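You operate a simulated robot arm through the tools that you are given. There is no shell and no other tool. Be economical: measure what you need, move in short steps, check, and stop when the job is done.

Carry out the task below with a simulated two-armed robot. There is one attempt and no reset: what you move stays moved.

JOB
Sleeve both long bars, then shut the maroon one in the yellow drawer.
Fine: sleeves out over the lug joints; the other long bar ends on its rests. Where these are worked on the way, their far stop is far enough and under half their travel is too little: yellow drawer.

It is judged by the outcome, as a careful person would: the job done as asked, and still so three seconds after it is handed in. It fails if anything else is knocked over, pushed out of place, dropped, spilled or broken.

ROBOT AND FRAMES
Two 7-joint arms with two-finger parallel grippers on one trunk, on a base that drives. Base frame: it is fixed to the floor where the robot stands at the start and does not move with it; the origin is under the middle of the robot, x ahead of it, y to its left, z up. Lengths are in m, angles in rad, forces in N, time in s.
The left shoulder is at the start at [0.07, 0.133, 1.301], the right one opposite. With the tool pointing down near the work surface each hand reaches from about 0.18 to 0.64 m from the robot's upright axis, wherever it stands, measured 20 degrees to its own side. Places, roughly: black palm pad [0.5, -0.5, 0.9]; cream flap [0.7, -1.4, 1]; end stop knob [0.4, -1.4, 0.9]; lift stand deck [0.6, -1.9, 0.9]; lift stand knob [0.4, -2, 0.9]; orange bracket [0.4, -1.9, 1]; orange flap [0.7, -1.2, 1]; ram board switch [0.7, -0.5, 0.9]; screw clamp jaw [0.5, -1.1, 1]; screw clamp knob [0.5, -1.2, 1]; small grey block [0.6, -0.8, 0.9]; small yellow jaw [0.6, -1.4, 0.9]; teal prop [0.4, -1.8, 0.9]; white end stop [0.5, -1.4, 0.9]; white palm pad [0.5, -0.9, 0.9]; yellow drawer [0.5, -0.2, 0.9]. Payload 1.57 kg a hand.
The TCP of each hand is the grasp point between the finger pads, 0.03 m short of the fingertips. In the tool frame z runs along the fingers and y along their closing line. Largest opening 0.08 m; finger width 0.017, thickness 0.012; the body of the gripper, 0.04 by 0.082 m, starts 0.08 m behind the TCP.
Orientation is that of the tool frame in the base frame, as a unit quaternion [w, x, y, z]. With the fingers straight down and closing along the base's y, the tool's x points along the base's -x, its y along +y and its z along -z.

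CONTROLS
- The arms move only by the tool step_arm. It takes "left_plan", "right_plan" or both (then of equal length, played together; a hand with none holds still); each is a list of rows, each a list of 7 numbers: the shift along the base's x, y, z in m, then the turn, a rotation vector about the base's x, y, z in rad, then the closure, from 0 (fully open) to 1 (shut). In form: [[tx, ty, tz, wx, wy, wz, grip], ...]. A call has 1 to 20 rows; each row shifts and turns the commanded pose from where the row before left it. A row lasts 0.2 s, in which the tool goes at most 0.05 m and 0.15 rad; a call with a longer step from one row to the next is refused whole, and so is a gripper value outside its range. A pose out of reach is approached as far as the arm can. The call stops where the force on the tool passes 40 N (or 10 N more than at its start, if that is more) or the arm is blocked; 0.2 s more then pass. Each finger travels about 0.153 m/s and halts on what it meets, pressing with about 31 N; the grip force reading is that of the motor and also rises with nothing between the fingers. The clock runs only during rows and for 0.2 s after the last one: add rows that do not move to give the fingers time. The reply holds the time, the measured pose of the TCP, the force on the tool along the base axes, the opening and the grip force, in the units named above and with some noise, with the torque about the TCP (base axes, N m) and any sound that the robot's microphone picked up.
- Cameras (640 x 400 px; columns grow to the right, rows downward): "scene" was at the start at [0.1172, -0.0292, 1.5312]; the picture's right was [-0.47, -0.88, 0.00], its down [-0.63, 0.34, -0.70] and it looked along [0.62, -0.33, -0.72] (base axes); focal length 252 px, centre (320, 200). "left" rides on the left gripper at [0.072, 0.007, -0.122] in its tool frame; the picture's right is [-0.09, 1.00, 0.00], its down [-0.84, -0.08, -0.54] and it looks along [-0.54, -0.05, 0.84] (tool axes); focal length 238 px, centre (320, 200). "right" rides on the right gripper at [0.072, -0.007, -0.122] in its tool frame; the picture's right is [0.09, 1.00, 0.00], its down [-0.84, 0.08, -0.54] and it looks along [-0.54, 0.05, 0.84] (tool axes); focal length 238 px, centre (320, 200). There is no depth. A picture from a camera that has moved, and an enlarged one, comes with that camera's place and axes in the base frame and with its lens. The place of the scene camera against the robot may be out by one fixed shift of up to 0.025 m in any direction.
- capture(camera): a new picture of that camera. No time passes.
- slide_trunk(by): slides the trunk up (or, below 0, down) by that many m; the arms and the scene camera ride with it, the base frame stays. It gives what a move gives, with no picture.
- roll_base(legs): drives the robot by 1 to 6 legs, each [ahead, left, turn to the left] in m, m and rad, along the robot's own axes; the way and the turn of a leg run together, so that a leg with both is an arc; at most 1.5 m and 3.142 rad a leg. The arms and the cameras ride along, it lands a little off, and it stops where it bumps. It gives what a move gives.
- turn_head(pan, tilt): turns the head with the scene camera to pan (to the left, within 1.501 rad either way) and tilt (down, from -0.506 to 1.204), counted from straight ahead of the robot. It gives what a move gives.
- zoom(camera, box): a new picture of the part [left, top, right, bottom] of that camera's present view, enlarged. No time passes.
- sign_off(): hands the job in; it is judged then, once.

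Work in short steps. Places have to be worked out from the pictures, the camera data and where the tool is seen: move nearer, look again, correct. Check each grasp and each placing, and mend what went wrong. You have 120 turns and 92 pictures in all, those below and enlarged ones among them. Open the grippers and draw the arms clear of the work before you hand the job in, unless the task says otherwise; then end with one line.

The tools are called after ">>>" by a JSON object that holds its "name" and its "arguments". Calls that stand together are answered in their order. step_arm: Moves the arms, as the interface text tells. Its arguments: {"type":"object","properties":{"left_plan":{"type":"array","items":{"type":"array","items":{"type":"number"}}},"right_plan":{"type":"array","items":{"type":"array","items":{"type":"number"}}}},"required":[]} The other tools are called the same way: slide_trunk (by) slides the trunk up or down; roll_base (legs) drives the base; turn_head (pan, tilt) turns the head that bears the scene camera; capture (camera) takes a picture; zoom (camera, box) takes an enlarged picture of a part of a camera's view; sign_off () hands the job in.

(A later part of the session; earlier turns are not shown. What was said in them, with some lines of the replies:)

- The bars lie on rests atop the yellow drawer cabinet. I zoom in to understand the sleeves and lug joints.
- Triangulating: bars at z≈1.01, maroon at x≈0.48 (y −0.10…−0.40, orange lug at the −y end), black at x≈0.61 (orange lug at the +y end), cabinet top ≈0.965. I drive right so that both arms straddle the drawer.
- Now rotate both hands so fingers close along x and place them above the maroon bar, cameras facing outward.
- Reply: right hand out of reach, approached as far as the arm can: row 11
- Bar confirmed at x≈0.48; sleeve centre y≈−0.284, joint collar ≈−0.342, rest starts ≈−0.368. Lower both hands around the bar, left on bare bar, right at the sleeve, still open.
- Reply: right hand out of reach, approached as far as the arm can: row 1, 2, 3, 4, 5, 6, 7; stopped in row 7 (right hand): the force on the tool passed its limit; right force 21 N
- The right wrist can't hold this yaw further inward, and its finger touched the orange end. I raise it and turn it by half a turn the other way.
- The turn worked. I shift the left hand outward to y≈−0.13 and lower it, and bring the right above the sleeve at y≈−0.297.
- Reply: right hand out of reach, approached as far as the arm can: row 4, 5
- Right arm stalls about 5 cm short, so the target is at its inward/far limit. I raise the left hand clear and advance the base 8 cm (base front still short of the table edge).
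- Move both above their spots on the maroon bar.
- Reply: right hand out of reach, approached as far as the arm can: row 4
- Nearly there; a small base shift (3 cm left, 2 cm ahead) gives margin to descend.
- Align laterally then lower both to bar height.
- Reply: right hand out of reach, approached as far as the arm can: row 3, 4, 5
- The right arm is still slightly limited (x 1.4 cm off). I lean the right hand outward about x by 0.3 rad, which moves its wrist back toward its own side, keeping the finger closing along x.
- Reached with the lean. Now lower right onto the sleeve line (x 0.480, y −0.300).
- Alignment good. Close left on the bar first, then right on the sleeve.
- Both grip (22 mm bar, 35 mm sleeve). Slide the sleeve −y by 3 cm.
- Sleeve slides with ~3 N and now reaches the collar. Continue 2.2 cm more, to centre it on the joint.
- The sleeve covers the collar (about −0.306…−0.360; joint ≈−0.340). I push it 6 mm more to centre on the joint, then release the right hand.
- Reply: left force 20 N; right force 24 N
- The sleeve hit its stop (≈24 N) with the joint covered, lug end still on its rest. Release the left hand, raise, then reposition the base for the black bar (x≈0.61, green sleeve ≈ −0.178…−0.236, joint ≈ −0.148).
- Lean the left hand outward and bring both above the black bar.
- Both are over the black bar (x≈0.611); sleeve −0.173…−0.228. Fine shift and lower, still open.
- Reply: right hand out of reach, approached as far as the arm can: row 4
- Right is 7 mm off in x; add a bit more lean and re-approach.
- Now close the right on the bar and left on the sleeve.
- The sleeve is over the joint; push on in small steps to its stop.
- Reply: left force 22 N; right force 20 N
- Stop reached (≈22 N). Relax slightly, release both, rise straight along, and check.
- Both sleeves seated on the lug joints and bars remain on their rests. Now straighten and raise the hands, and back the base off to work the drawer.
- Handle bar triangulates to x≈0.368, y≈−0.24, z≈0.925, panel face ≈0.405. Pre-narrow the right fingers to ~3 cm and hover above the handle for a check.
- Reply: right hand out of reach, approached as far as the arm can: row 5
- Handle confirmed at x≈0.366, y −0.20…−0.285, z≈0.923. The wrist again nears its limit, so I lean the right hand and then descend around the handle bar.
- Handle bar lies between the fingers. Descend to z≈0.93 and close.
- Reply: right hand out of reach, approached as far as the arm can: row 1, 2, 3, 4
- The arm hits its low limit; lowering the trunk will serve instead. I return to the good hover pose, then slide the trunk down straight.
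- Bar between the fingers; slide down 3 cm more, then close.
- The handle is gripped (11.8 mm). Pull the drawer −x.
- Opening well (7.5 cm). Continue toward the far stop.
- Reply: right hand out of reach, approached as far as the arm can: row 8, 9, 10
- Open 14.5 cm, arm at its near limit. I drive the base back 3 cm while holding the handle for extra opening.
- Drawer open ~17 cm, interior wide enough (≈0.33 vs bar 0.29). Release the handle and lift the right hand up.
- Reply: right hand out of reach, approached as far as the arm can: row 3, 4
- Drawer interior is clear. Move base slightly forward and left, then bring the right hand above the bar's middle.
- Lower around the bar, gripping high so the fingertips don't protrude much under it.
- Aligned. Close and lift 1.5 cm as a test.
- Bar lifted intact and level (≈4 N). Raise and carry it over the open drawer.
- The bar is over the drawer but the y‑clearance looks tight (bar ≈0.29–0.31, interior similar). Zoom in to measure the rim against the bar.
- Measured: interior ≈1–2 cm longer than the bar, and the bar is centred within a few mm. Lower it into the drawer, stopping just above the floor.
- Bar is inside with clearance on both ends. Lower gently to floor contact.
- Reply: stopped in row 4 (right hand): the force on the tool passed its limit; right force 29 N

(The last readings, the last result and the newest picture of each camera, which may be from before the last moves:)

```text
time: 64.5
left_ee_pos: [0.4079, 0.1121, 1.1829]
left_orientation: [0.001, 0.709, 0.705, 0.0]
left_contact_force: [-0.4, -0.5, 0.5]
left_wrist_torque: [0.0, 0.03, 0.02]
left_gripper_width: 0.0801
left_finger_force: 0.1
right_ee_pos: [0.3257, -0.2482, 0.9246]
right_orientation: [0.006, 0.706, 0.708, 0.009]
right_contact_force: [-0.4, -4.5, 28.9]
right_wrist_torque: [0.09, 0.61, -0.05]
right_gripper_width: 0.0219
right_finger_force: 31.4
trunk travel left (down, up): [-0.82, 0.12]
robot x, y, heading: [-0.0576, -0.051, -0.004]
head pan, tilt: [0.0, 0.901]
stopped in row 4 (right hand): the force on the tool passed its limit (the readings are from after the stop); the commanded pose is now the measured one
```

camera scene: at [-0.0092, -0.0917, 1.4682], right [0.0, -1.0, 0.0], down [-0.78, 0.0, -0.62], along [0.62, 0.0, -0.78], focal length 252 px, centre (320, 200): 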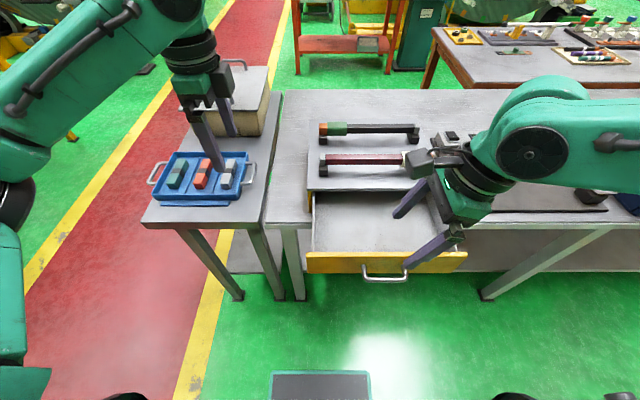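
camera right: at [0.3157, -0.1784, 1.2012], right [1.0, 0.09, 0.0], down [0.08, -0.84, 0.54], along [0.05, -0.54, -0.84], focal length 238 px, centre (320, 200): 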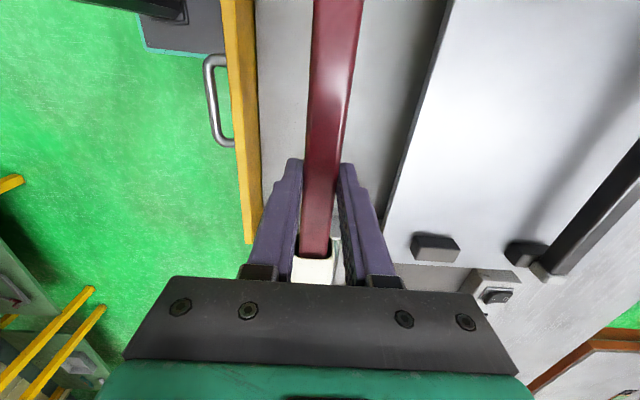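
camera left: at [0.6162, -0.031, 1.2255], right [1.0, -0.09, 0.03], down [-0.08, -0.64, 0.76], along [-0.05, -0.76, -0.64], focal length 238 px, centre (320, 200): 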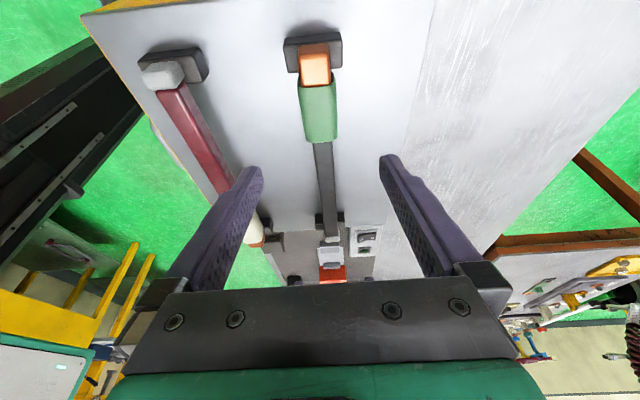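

Contact at z≈0.925. Check that it's the floor before releasing.

>>> {"name": "zoom", "arguments": {"camera": "scene", "box": [290, 170, 490, 310]}}

>>> {"name": "capture", "arguments": {"camera": "right"}}

```text
2.86 times, centred on (390, 240) of scene
camera zoom: at [0.0585, -0.042, 1.4685], right [0.0, -1.0, 0.0], down [-0.78, 0.0, -0.62], along [0.62, 0.0, -0.78], focal length 720 px, centre (120, 86)
```

zoom: 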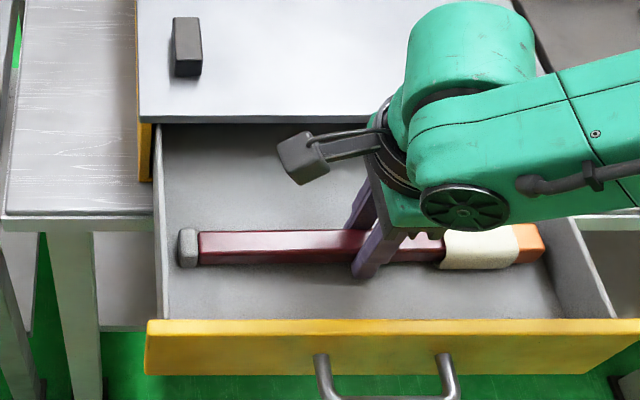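

```text
35 pictures are left
camera right: at [0.3164, -0.1771, 1.047], right [1.0, 0.1, 0.02], down [0.07, -0.84, 0.54], along [0.07, -0.54, -0.84], focal length 238 px, centre (320, 200)
```

right: 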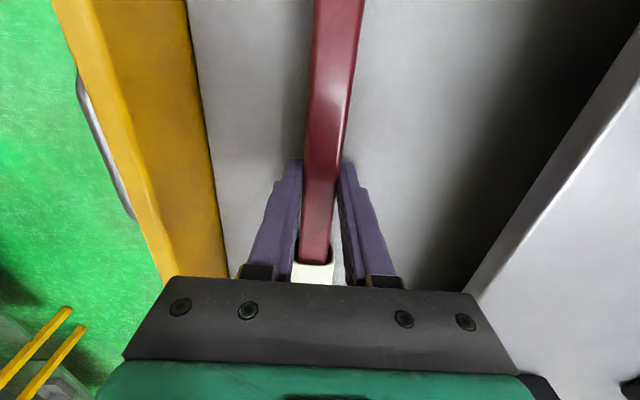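

It sits on the floor with gaps both ends. Release gently and raise the hand straight up.

>>> {"name": "step_arm", "arguments": {"right_plan": [[0, 0, 0.002, 0, 0, 0, 1], [0, 0, 0, 0, 0, 0, 0.6], [0, 0, 0, 0, 0, 0, 0.4], [0, 0, 0.0, 0, 0, 0, 0.3], [0, 0, 0.03, 0, 0, 0, 0.3], [0, 0, 0.04, 0, 0, 0, 0.3], [0, 0, 0.04, 0, 0, 0, 0.3], [0, 0, 0.04, 0, 0, 0, 0.3], [0, 0, 0.03, 0, 0, 0, 0.3]]}}

>>> {"name": "zoom", "arguments": {"camera": "scene", "box": [290, 150, 490, 310]}}

>>> {"name": "capture", "arguments": {"camera": "right"}}

```text
time: 66.5
left_ee_pos: [0.4098, 0.1129, 1.183]
left_orientation: [0.001, 0.709, 0.705, 0.001]
left_contact_force: [0.4, -0.4, 0.6]
left_wrist_torque: [0.01, 0.0, 0.02]
left_gripper_width: 0.0799
left_finger_force: 0.1
right_ee_pos: [0.3241, -0.2475, 1.1052]
right_orientation: [0.002, 0.706, 0.708, 0.005]
right_contact_force: [0.3, 0.4, 0.3]
right_wrist_torque: [0.0, 0.0, 0.04]
right_gripper_width: 0.0561
right_finger_force: 0.0
trunk travel left (down, up): [-0.82, 0.12]
robot x, y, heading: [-0.0601, -0.0502, -0.001]
head pan, tilt: [0.0, 0.901]
```

```text
2.50 times, centred on (390, 230) of scene
camera zoom: at [0.0602, -0.0423, 1.4683], right [0.0, -1.0, 0.0], down [-0.78, 0.0, -0.62], along [0.62, 0.0, -0.78], focal length 630 px, centre (145, 125)
```

zoom: 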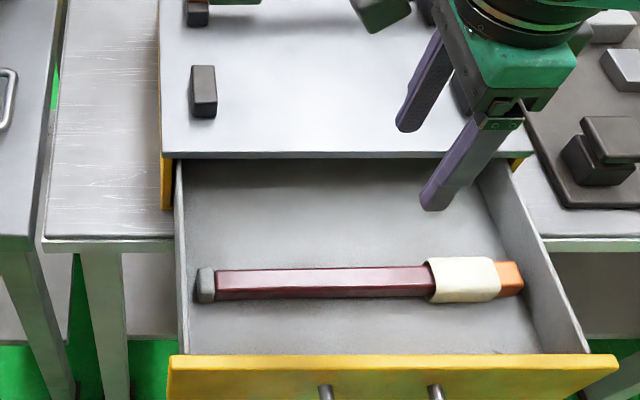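

```text
33 pictures are left
camera right: at [0.3167, -0.1774, 1.2276], right [1.0, 0.1, 0.01], down [0.07, -0.84, 0.54], along [0.06, -0.54, -0.84], focal length 238 px, centre (320, 200)
```

right: 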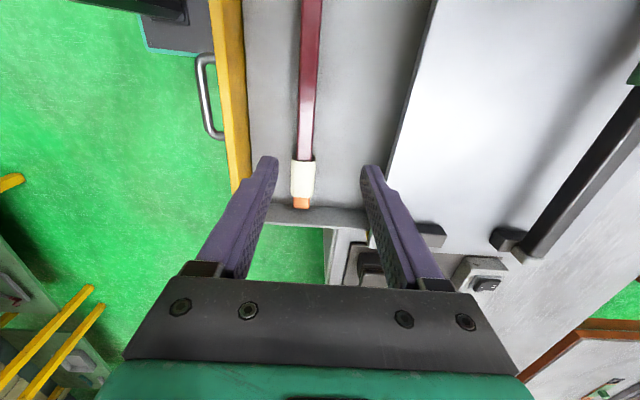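

The bar rests flat in the drawer, still sleeved. Back the base to its earlier spot and hover over the handle with leaned, narrowed fingers.

>>> {"name": "roll_base", "arguments": {"legs": [[-0.07, -0.05, 0]]}}

>>> {"name": "step_arm", "arguments": {"right_plan": [[-0.01, 0.01, 0, 0.1, 0, 0, 0.62], [-0.01, 0.01, 0, 0.1, 0, 0, 0.62], [-0.01, 0.01, 0, 0.1, 0, 0, 0.62], [-0.01, 0.01, 0, 0, 0, 0, 0.62], [-0.01, 0.01, 0, 0, 0, 0, 0.62], [-0.008, 0.004, 0, 0, 0, 0, 0.62]]}}

>>> {"name": "capture", "arguments": {"camera": "right"}}

```text
time: 67.6
left_ee_pos: [0.3437, 0.0662, 1.1803]
left_orientation: [0.0, 0.708, 0.707, -0.002]
left_contact_force: [0.3, 0.0, -0.5]
left_wrist_torque: [-0.02, -0.02, -0.01]
left_gripper_width: 0.0801
left_finger_force: 0.1
right_ee_pos: [0.2605, -0.2954, 1.1045]
right_orientation: [0.002, 0.706, 0.709, 0.003]
right_contact_force: [0.8, 0.7, 1.0]
right_wrist_torque: [0.0, 0.02, 0.03]
right_gripper_width: 0.0562
right_finger_force: 0.0
trunk travel left (down, up): [-0.82, 0.12]
robot x, y, heading: [-0.1268, -0.102, -0.003]
head pan, tilt: [0.0, 0.901]
```

```text
time: 69.0
left_ee_pos: [0.341, 0.0626, 1.1851]
left_orientation: [0.001, 0.708, 0.706, 0.0]
left_contact_force: [2.0, 0.6, 1.5]
left_wrist_torque: [0.01, -0.02, -0.02]
left_gripper_width: 0.0799
left_finger_force: 0.1
right_ee_pos: [0.1991, -0.2436, 1.1049]
right_orientation: [-0.103, 0.699, 0.699, 0.11]
right_contact_force: [-0.6, -0.1, -0.3]
right_wrist_torque: [0.01, -0.04, -0.03]
right_gripper_width: 0.0304
right_finger_force: 0.0
trunk travel left (down, up): [-0.82, 0.12]
robot x, y, heading: [-0.127, -0.0996, -0.004]
head pan, tilt: [0.0, 0.901]
```

```text
32 pictures are left
camera right: at [0.1894, -0.2119, 1.2423], right [1.0, 0.09, 0.04], down [0.07, -0.96, 0.27], along [0.06, -0.26, -0.96], focal length 238 px, centre (320, 200)
```

right: 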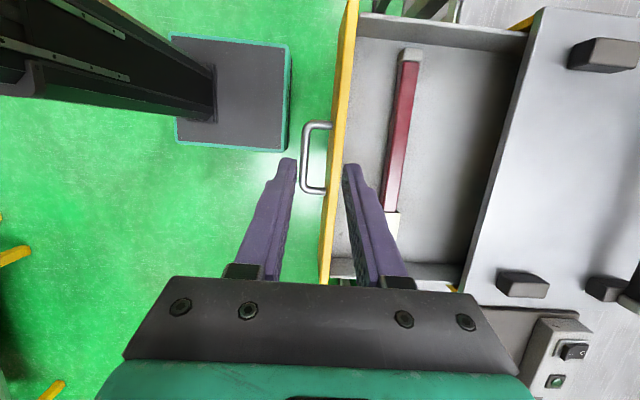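

Handle bar at x≈0.185–0.19. Adjust x and lower partly, then recheck.

>>> {"name": "step_arm", "arguments": {"right_plan": [[-0.01, 0, -0.03, 0, 0.01, 0, 0.62], [0, 0, -0.04, 0, 0, 0, 0.62], [0, 0, -0.04, 0, 0, 0, 0.62], [0, 0, -0.03, 0, 0, 0, 0.62], [0, 0, 0, 0, 0, 0, 0.62]]}}

>>> {"name": "capture", "arguments": {"camera": "right"}}

```text
time: 70.0
left_ee_pos: [0.3398, 0.0616, 1.1827]
left_orientation: [0.0, 0.708, 0.706, 0.001]
left_contact_force: [-0.5, 0.6, -0.1]
left_wrist_torque: [0.0, -0.01, -0.02]
left_gripper_width: 0.0802
left_finger_force: 0.0
right_ee_pos: [0.2057, -0.2484, 0.9862]
right_orientation: [-0.099, 0.697, 0.7, 0.115]
right_contact_force: [1.0, -0.6, 0.2]
right_wrist_torque: [0.01, 0.02, 0.04]
right_gripper_width: 0.0305
right_finger_force: 0.1
right hand out of reach, approached as far as the arm can: row 2, 3
trunk travel left (down, up): [-0.82, 0.12]
robot x, y, heading: [-0.1278, -0.0999, -0.005]
head pan, tilt: [0.0, 0.901]
stopped in row 4 (right hand): the force on the tool passed its limit (the readings are from after the stop); the commanded pose is now the measured one
```

```text
31 pictures are left
camera right: at [0.196, -0.2152, 1.1239], right [0.99, 0.09, 0.05], down [0.07, -0.96, 0.27], along [0.07, -0.26, -0.96], focal length 238 px, centre (320, 200)
```

right: 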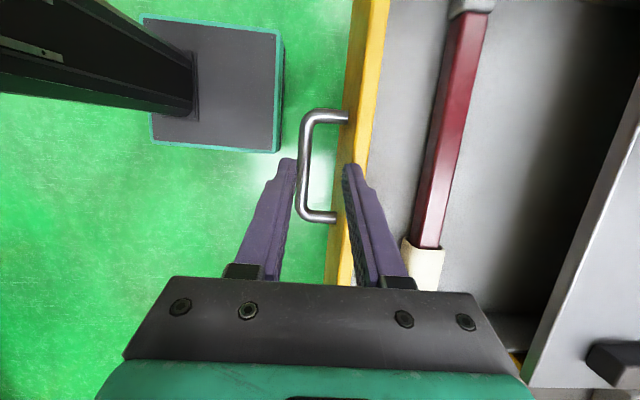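

A finger touched the panel top, arm at its near limit. Raise, back the base 10 cm for easier reach, and fix the small tilt.

>>> {"name": "step_arm", "arguments": {"right_plan": [[0, 0, 0.03, 0, 0, 0, 0.62], [0, 0, 0.03, 0, -0.02, 0, 0.62], [0, 0, 0.02, 0, 0, 0, 0.62]]}}

>>> {"name": "roll_base", "arguments": {"legs": [[-0.1, 0, 0]]}}

>>> {"name": "step_arm", "arguments": {"right_plan": [[0.02, 0.001, 0, 0, 0, 0, 0.62], [0.02, 0.001, 0, 0, 0, 0, 0.62], [0.02, 0.001, 0, 0, 0, 0, 0.62], [0.022, 0.001, 0, 0, 0, 0, 0.62], [0, 0, 0, 0, 0, 0, 0.62]]}}

>>> {"name": "capture", "arguments": {"camera": "right"}}

```text
time: 70.8
left_ee_pos: [0.3414, 0.0615, 1.1822]
left_orientation: [-0.001, 0.708, 0.706, 0.0]
left_contact_force: [0.3, -0.9, -0.1]
left_wrist_torque: [0.01, -0.04, -0.03]
left_gripper_width: 0.08
left_finger_force: 0.1
right_ee_pos: [0.2067, -0.2483, 1.0657]
right_orientation: [-0.093, 0.696, 0.701, 0.122]
right_contact_force: [-0.2, -0.7, -0.1]
right_wrist_torque: [-0.01, 0.0, 0.04]
right_gripper_width: 0.0304
right_finger_force: 0.0
trunk travel left (down, up): [-0.82, 0.12]
robot x, y, heading: [-0.1288, -0.1022, -0.001]
head pan, tilt: [0.0, 0.901]
```

```text
time: 71.9
left_ee_pos: [0.2438, 0.0632, 1.1806]
left_orientation: [-0.001, 0.707, 0.707, -0.002]
left_contact_force: [1.0, 0.3, -0.4]
left_wrist_torque: [-0.02, 0.07, 0.01]
left_gripper_width: 0.0801
left_finger_force: 0.1
right_ee_pos: [0.1102, -0.2472, 1.066]
right_orientation: [-0.095, 0.695, 0.702, 0.12]
right_contact_force: [0.5, 0.2, -0.3]
right_wrist_torque: [0.01, 0.04, -0.02]
right_gripper_width: 0.03
right_finger_force: 0.1
trunk travel left (down, up): [-0.82, 0.12]
robot x, y, heading: [-0.2282, -0.102, 0.001]
head pan, tilt: [0.0, 0.901]
```

```text
time: 73.1
left_ee_pos: [0.2414, 0.0624, 1.182]
left_orientation: [-0.001, 0.708, 0.707, 0.0]
left_contact_force: [-0.2, -0.1, 0.5]
left_wrist_torque: [0.03, -0.02, 0.01]
left_gripper_width: 0.08
left_finger_force: 0.1
right_ee_pos: [0.1893, -0.2439, 1.0649]
right_orientation: [-0.093, 0.695, 0.702, 0.122]
right_contact_force: [1.0, 0.4, -0.8]
right_wrist_torque: [0.0, -0.05, 0.0]
right_gripper_width: 0.0303
right_finger_force: 0.0
trunk travel left (down, up): [-0.82, 0.12]
robot x, y, heading: [-0.2302, -0.0984, 0.001]
head pan, tilt: [0.0, 0.901]
```

```text
30 pictures are left
camera right: at [0.1767, -0.211, 1.2021], right [0.99, 0.09, 0.07], down [0.07, -0.96, 0.27], along [0.09, -0.26, -0.96], focal length 238 px, centre (320, 200)
```

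right: 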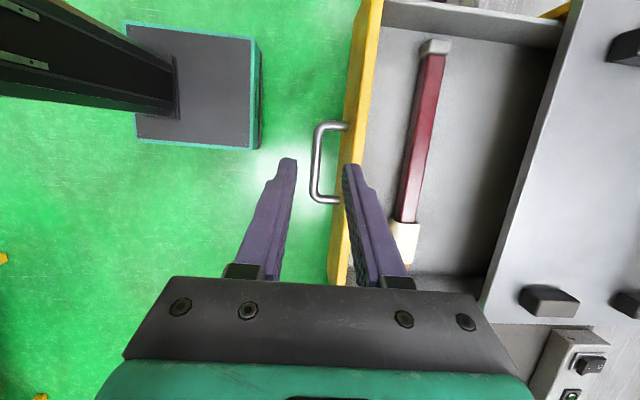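

Handle bar now at x≈0.191 and I'm aligned; remove the 0.04 rad tilt and descend partway.

>>> {"name": "step_arm", "arguments": {"right_plan": [[0.001, 0, -0.02, 0, 0.039, 0, 0.62], [0, 0, -0.03, 0, 0, 0, 0.62], [0, 0, -0.03, 0, 0, 0, 0.62], [0, 0, 0, 0, 0, 0, 0.62]]}}

>>> {"name": "capture", "arguments": {"camera": "right"}}

```text
time: 74.1
left_ee_pos: [0.2408, 0.063, 1.1812]
left_orientation: [0.0, 0.707, 0.707, -0.001]
left_contact_force: [0.1, 0.3, -0.6]
left_wrist_torque: [0.0, 0.01, -0.01]
left_gripper_width: 0.0801
left_finger_force: 0.1
right_ee_pos: [0.1896, -0.2427, 0.9855]
right_orientation: [-0.106, 0.699, 0.699, 0.108]
right_contact_force: [0.1, 0.0, -0.2]
right_wrist_torque: [-0.02, 0.01, -0.02]
right_gripper_width: 0.0302
right_finger_force: 0.1
trunk travel left (down, up): [-0.82, 0.12]
robot x, y, heading: [-0.2285, -0.0997, 0.001]
head pan, tilt: [0.0, 0.901]
```

```text
29 pictures are left
camera right: at [0.1836, -0.2115, 1.1224], right [1.0, 0.09, 0.03], down [0.08, -0.96, 0.27], along [0.05, -0.26, -0.96], focal length 238 px, centre (320, 200)
```

right: 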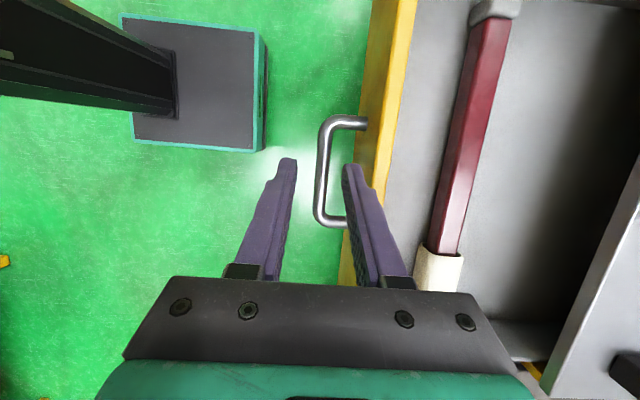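

Aligned as before. Descend to z≈0.928 and grip the handle.

>>> {"name": "step_arm", "arguments": {"right_plan": [[0.002, 0, -0.02, 0, 0, 0, 0.62], [0, 0, -0.02, 0, 0, 0, 0.62], [0, 0, -0.017, 0, 0, 0, 0.62], [0, 0, 0, 0, 0, 0, 0.8], [0, 0, 0, 0, 0, 0, 1], [0, 0, 0, 0, 0, 0, 1]]}}

```text
time: 75.5
left_ee_pos: [0.2413, 0.0639, 1.1824]
left_orientation: [-0.001, 0.708, 0.706, 0.0]
left_contact_force: [0.3, -0.3, -0.4]
left_wrist_torque: [-0.02, -0.01, 0.0]
left_gripper_width: 0.0796
left_finger_force: 0.1
right_ee_pos: [0.1916, -0.2445, 0.9298]
right_orientation: [-0.106, 0.697, 0.7, 0.108]
right_contact_force: [0.7, -1.0, -0.3]
right_wrist_torque: [-0.15, -0.04, 0.44]
right_gripper_width: 0.0116
right_finger_force: 28.5
trunk travel left (down, up): [-0.82, 0.12]
robot x, y, heading: [-0.2288, -0.0998, -0.003]
head pan, tilt: [0.0, 0.901]
```

Gripped. Push the drawer in slowly with the arm.

>>> {"name": "step_arm", "arguments": {"right_plan": [[0.004, 0, 0, 0, 0, 0, 1], [0.008, 0, 0, 0, 0, 0, 1], [0.008, 0, 0, 0, 0, 0, 1], [0.008, 0, 0, 0, 0, 0, 1], [0.008, 0, 0, 0, 0, 0, 1], [0.008, 0, 0, 0, 0, 0, 1], [0.008, 0, 0, 0, 0, 0, 1], [0.008, 0, 0, 0, 0, 0, 1], [0.008, 0, 0, 0, 0, 0, 1], [0.008, 0, 0, 0, 0, 0, 1], [0.008, 0, 0, 0, 0, 0, 1], [0.008, 0, 0, 0, 0, 0, 1]]}}

>>> {"name": "zoom", "arguments": {"camera": "scene", "box": [270, 110, 470, 270]}}

```text
time: 78.1
left_ee_pos: [0.244, 0.0657, 1.1802]
left_orientation: [0.0, 0.708, 0.707, -0.003]
left_contact_force: [-0.3, 0.7, 0.8]
left_wrist_torque: [-0.03, 0.01, 0.0]
left_gripper_width: 0.08
left_finger_force: 0.1
right_ee_pos: [0.2692, -0.2495, 0.9415]
right_orientation: [-0.107, 0.698, 0.7, 0.107]
right_contact_force: [-1.4, 11.4, -18.3]
right_wrist_torque: [0.41, 0.06, 0.07]
right_gripper_width: 0.012
right_finger_force: 29.4
right hand out of reach, approached as far as the arm can: row 9, 10, 11, 12
trunk travel left (down, up): [-0.82, 0.12]
robot x, y, heading: [-0.2265, -0.0989, -0.003]
head pan, tilt: [0.0, 0.901]
```

```text
2.50 times, centred on (370, 190) of scene
camera zoom: at [-0.1045, -0.0896, 1.4679], right [0.0, -1.0, 0.0], down [-0.79, 0.0, -0.62], along [0.62, 0.0, -0.79], focal length 630 px, centre (195, 225)
```

zoom: 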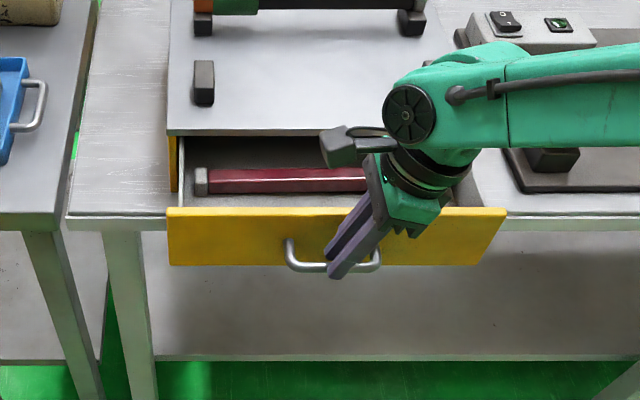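

Arm at reach limit and pulling up slightly; relieve with a 1 cm trunk drop, then drive the base forward holding the handle.

>>> {"name": "slide_trunk", "arguments": {"by": -0.011}}

>>> {"name": "roll_base", "arguments": {"legs": [[0.07, 0, 0]]}}

>>> {"name": "zoom", "arguments": {"camera": "scene", "box": [270, 130, 470, 290]}}

```text
time: 78.7
left_ee_pos: [0.2381, 0.0634, 1.173]
left_orientation: [0.001, 0.708, 0.707, 0.0]
left_contact_force: [0.5, 0.4, -0.8]
left_wrist_torque: [0.02, -0.01, -0.01]
left_gripper_width: 0.0801
left_finger_force: 0.1
right_ee_pos: [0.2651, -0.2511, 0.9346]
right_orientation: [-0.103, 0.698, 0.7, 0.111]
right_contact_force: [-2.0, 1.5, 27.8]
right_wrist_torque: [0.13, -0.11, 0.51]
right_gripper_width: 0.0118
right_finger_force: 29.0
trunk travel left (down, up): [-0.809, 0.131]
robot x, y, heading: [-0.2282, -0.0975, -0.003]
head pan, tilt: [0.0, 0.901]
```

```text
time: 79.7
left_ee_pos: [0.31, 0.064, 1.1717]
left_orientation: [0.0, 0.708, 0.706, 0.0]
left_contact_force: [-0.4, 0.0, 0.4]
left_wrist_torque: [0.03, -0.02, -0.01]
left_gripper_width: 0.0796
left_finger_force: 0.2
right_ee_pos: [0.3342, -0.2508, 0.929]
right_orientation: [-0.106, 0.699, 0.7, 0.106]
right_contact_force: [-1.7, 6.8, -3.5]
right_wrist_torque: [0.21, 0.14, 0.46]
right_gripper_width: 0.0119
right_finger_force: 29.5
trunk travel left (down, up): [-0.809, 0.131]
robot x, y, heading: [-0.1622, -0.1011, -0.001]
head pan, tilt: [0.0, 0.901]
```

```text
2.50 times, centred on (370, 210) of scene
camera zoom: at [-0.0393, -0.0907, 1.4568], right [0.0, -1.0, 0.0], down [-0.78, 0.0, -0.62], along [0.62, 0.0, -0.78], focal length 630 px, centre (195, 175)
```

zoom: 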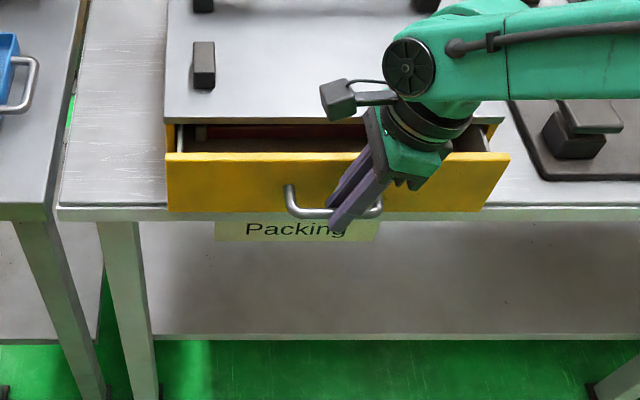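

About 3.3 cm remain. Drive 2.5 cm then finish gently with the arm.

>>> {"name": "roll_base", "arguments": {"legs": [[0.027, 0, 0]]}}

>>> {"name": "step_arm", "arguments": {"right_plan": [[0.003, 0, 0, 0, 0, 0, 1], [0.003, 0, 0, 0, 0, 0, 1], [0.003, 0, 0, 0, 0, 0, 1], [0.003, 0, 0, 0, 0, 0, 1]]}}

>>> {"name": "zoom", "arguments": {"camera": "scene", "box": [270, 130, 470, 290]}}

```text
time: 80.5
left_ee_pos: [0.338, 0.0638, 1.1702]
left_orientation: [0.0, 0.707, 0.707, -0.001]
left_contact_force: [0.1, -0.2, -0.4]
left_wrist_torque: [0.02, 0.01, -0.03]
left_gripper_width: 0.08
left_finger_force: 0.0
right_ee_pos: [0.361, -0.2513, 0.9284]
right_orientation: [-0.108, 0.699, 0.7, 0.105]
right_contact_force: [-0.3, 4.9, -7.0]
right_wrist_torque: [0.6, 0.06, 0.44]
right_gripper_width: 0.0115
right_finger_force: 28.8
trunk travel left (down, up): [-0.809, 0.131]
robot x, y, heading: [-0.1356, -0.0982, 0.001]
head pan, tilt: [0.0, 0.901]
```

```text
time: 81.5
left_ee_pos: [0.3411, 0.0655, 1.1702]
left_orientation: [-0.001, 0.708, 0.706, -0.001]
left_contact_force: [0.3, 0.2, -0.5]
left_wrist_torque: [-0.02, 0.0, 0.03]
left_gripper_width: 0.0801
left_finger_force: 0.1
right_ee_pos: [0.3658, -0.2526, 0.9318]
right_orientation: [-0.109, 0.698, 0.7, 0.104]
right_contact_force: [1.1, 10.5, -19.3]
right_wrist_torque: [0.25, -0.03, 0.56]
right_gripper_width: 0.0119
right_finger_force: 29.4
right hand out of reach, approached as far as the arm can: row 2, 4
trunk travel left (down, up): [-0.809, 0.131]
robot x, y, heading: [-0.1329, -0.0979, -0.002]
head pan, tilt: [0.0, 0.901]
```

```text
2.50 times, centred on (370, 210) of scene
camera zoom: at [-0.0072, -0.0899, 1.4567], right [0.0, -1.0, 0.0], down [-0.79, 0.0, -0.62], along [0.62, 0.0, -0.79], focal length 630 px, centre (195, 175)
```

zoom: 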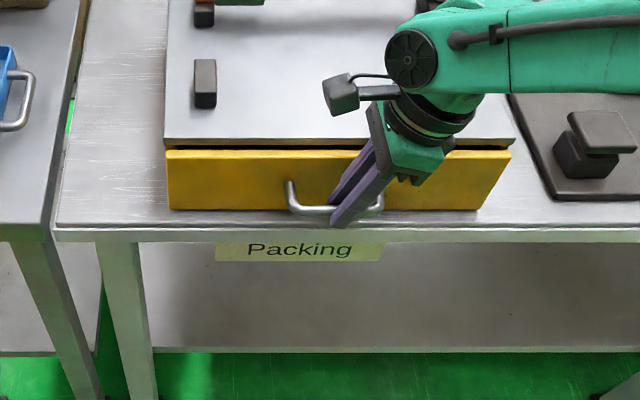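

Almost shut; nudge base 7 mm more and watch the x force.

>>> {"name": "roll_base", "arguments": {"legs": [[0.007, 0, 0]]}}

```text
time: 82.3
left_ee_pos: [0.3428, 0.0655, 1.1722]
left_orientation: [0.0, 0.708, 0.707, 0.0]
left_contact_force: [0.0, -0.9, 0.2]
left_wrist_torque: [0.0, -0.01, 0.01]
left_gripper_width: 0.0797
left_finger_force: 0.1
right_ee_pos: [0.367, -0.2518, 0.9327]
right_orientation: [-0.109, 0.698, 0.701, 0.103]
right_contact_force: [-19.6, 10.3, -19.4]
right_wrist_torque: [0.0, 0.38, 0.48]
right_gripper_width: 0.0117
right_finger_force: 29.3
trunk travel left (down, up): [-0.809, 0.131]
robot x, y, heading: [-0.1282, -0.1004, -0.004]
head pan, tilt: [0.0, 0.901]
```

Drawer is at its closed stop (x=0.367, 20 N). Release and rise.

>>> {"name": "step_arm", "arguments": {"right_plan": [[-0.003, 0, 0, 0, 0, 0, 0.8], [0, 0, 0, 0, 0, 0, 0.62], [0, 0, 0, 0, 0, 0, 0.62]]}}

>>> {"name": "capture", "arguments": {"camera": "right"}}

```text
time: 83.1
left_ee_pos: [0.3455, 0.062, 1.1721]
left_orientation: [-0.001, 0.708, 0.706, 0.001]
left_contact_force: [-0.1, -0.4, 0.2]
left_wrist_torque: [-0.01, 0.0, 0.0]
left_gripper_width: 0.0802
left_finger_force: 0.0
right_ee_pos: [0.3678, -0.2537, 0.9308]
right_orientation: [-0.11, 0.697, 0.701, 0.103]
right_contact_force: [0.5, 0.1, -0.5]
right_wrist_torque: [0.02, -0.02, 0.05]
right_gripper_width: 0.0304
right_finger_force: 0.1
trunk travel left (down, up): [-0.809, 0.131]
robot x, y, heading: [-0.1287, -0.0993, 0.002]
head pan, tilt: [0.0, 0.901]
```

```text
25 pictures are left
camera right: at [0.3614, -0.222, 1.0693], right [1.0, 0.09, 0.02], down [0.08, -0.96, 0.27], along [0.04, -0.26, -0.96], focal length 238 px, centre (320, 200)
```

right: 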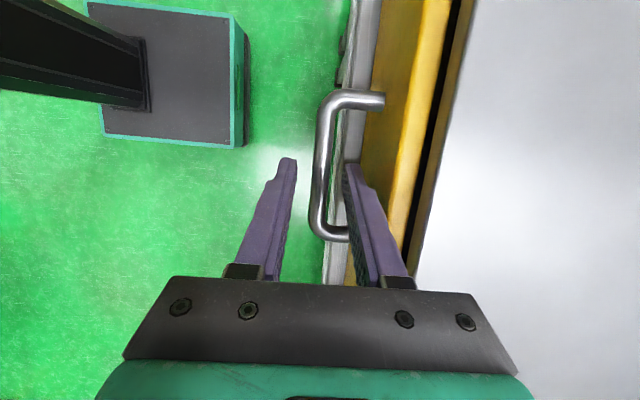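

Free of the handle. Rise straight with the trunk, then raise and retract the arms, and verify.

>>> {"name": "slide_trunk", "arguments": {"by": 0.08}}

>>> {"name": "step_arm", "arguments": {"right_plan": [[-0.01, 0, 0.03, 0, 0, 0, 0.3], [-0.01, 0, 0.04, -0.1, 0, 0, 0], [-0.01, 0, 0.04, -0.1, 0, 0, 0], [-0.01, -0.02, 0.03, -0.1, 0, 0, 0], [-0.01, -0.02, 0.02, 0, 0, 0, 0]]}}

>>> {"name": "roll_base", "arguments": {"legs": [[-0.12, 0, 0]]}}

>>> {"name": "turn_head", "arguments": {"pan": -0.2, "tilt": 0.75}}

>>> {"name": "capture", "arguments": {"camera": "scene"}}

>>> {"name": "capture", "arguments": {"camera": "right"}}

```text
time: 84.2
left_ee_pos: [0.3452, 0.0629, 1.2521]
left_orientation: [-0.001, 0.708, 0.706, -0.001]
left_contact_force: [0.3, 0.4, -0.2]
left_wrist_torque: [0.02, 0.0, -0.03]
left_gripper_width: 0.0798
left_finger_force: 0.0
right_ee_pos: [0.3663, -0.2545, 1.0117]
right_orientation: [-0.11, 0.698, 0.7, 0.103]
right_contact_force: [0.8, 0.0, -0.3]
right_wrist_torque: [-0.01, -0.04, 0.01]
right_gripper_width: 0.0302
right_finger_force: 0.0
trunk travel left (down, up): [-0.889, 0.051]
robot x, y, heading: [-0.125, -0.1004, -0.0]
head pan, tilt: [0.0, 0.901]
```

```text
time: 85.4
left_ee_pos: [0.3434, 0.0599, 1.2524]
left_orientation: [0.0, 0.708, 0.707, 0.0]
left_contact_force: [-0.5, -0.6, 0.1]
left_wrist_torque: [0.02, 0.0, 0.01]
left_gripper_width: 0.0799
left_finger_force: 0.0
right_ee_pos: [0.3141, -0.2956, 1.1714]
right_orientation: [-0.005, 0.707, 0.707, -0.003]
right_contact_force: [-0.4, 0.4, -1.5]
right_wrist_torque: [0.02, -0.01, 0.03]
right_gripper_width: 0.0802
right_finger_force: 0.0
trunk travel left (down, up): [-0.889, 0.051]
robot x, y, heading: [-0.1287, -0.1018, -0.001]
head pan, tilt: [0.0, 0.901]
```

```text
time: 86.7
left_ee_pos: [0.2304, 0.0627, 1.2499]
left_orientation: [-0.003, 0.708, 0.706, -0.001]
left_contact_force: [-0.1, -0.2, -0.1]
left_wrist_torque: [0.0, 0.01, 0.01]
left_gripper_width: 0.0799
left_finger_force: 0.1
right_ee_pos: [0.2007, -0.2934, 1.1693]
right_orientation: [-0.006, 0.707, 0.708, -0.005]
right_contact_force: [0.4, -0.7, -0.8]
right_wrist_torque: [0.0, 0.03, -0.02]
right_gripper_width: 0.0803
right_finger_force: 0.0
trunk travel left (down, up): [-0.889, 0.051]
robot x, y, heading: [-0.2403, -0.0979, -0.003]
head pan, tilt: [0.0, 0.901]
```

```text
time: 87.4
left_ee_pos: [0.2275, 0.0629, 1.2522]
left_orientation: [-0.002, 0.708, 0.707, 0.0]
left_contact_force: [-1.0, 1.1, -0.2]
left_wrist_torque: [0.01, 0.01, 0.01]
left_gripper_width: 0.08
left_finger_force: 0.1
right_ee_pos: [0.1979, -0.2923, 1.1717]
right_orientation: [-0.004, 0.707, 0.707, -0.003]
right_contact_force: [-0.1, -0.2, 0.0]
right_wrist_torque: [0.01, -0.01, -0.02]
right_gripper_width: 0.0799
right_finger_force: 0.0
trunk travel left (down, up): [-0.889, 0.051]
robot x, y, heading: [-0.2437, -0.0997, 0.003]
head pan, tilt: [-0.201, 0.75]
```

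```text
24 pictures are left
camera scene: at [-0.1181, -0.1087, 1.5491], right [-0.2, -0.98, 0.0], down [-0.67, 0.14, -0.73], along [0.72, -0.15, -0.68], focal length 252 px, centre (320, 200)
```

scene: 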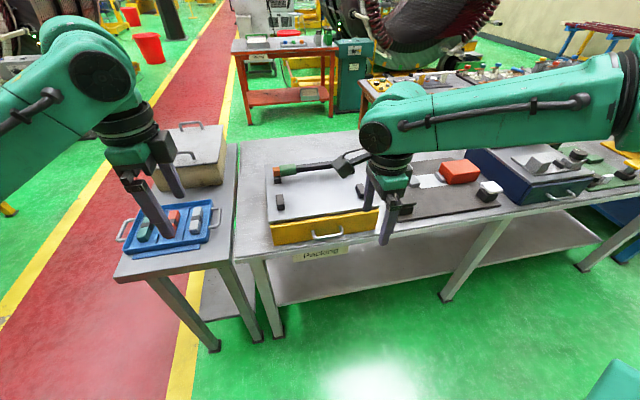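

```text
23 pictures are left
camera right: at [0.1921, -0.2222, 1.2935], right [1.0, 0.09, -0.01], down [0.08, -0.84, 0.54], along [0.04, -0.54, -0.84], focal length 238 px, centre (320, 200)
```

right: 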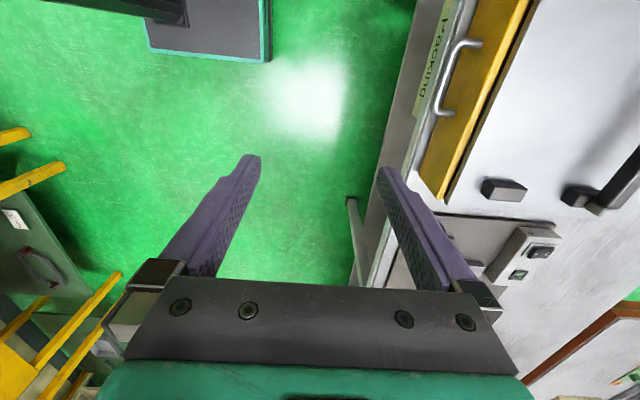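

Drawer looks shut; one close check of the drawer gap and black bar.

>>> {"name": "zoom", "arguments": {"camera": "scene", "box": [250, 140, 410, 260]}}

```text
3.33 times, centred on (330, 200) of scene
camera zoom: at [-0.1181, -0.1087, 1.5491], right [-0.2, -0.98, 0.0], down [-0.67, 0.14, -0.73], along [0.72, -0.15, -0.68], focal length 840 px, centre (287, 200)
```

zoom: 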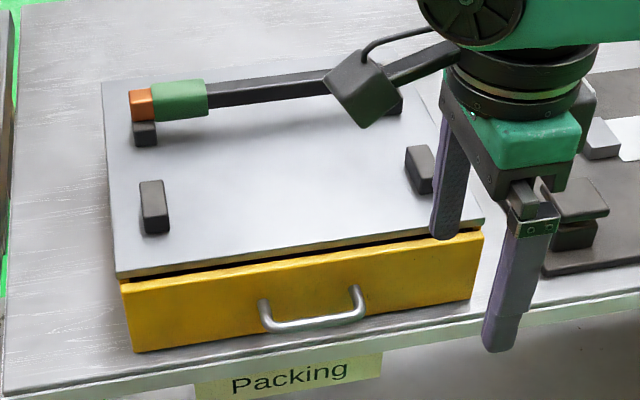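

The drawer is shut as at the start, the black bar lies sleeved on its rests, and both grippers are open and clear. Handing in.

>>> {"name": "sign_off", "arguments": {}}

```text
The job is handed in.
```

Both long bars are sleeved over their lug joints. The maroon bar is shut in the yellow drawer, and the black bar is back on its rests.
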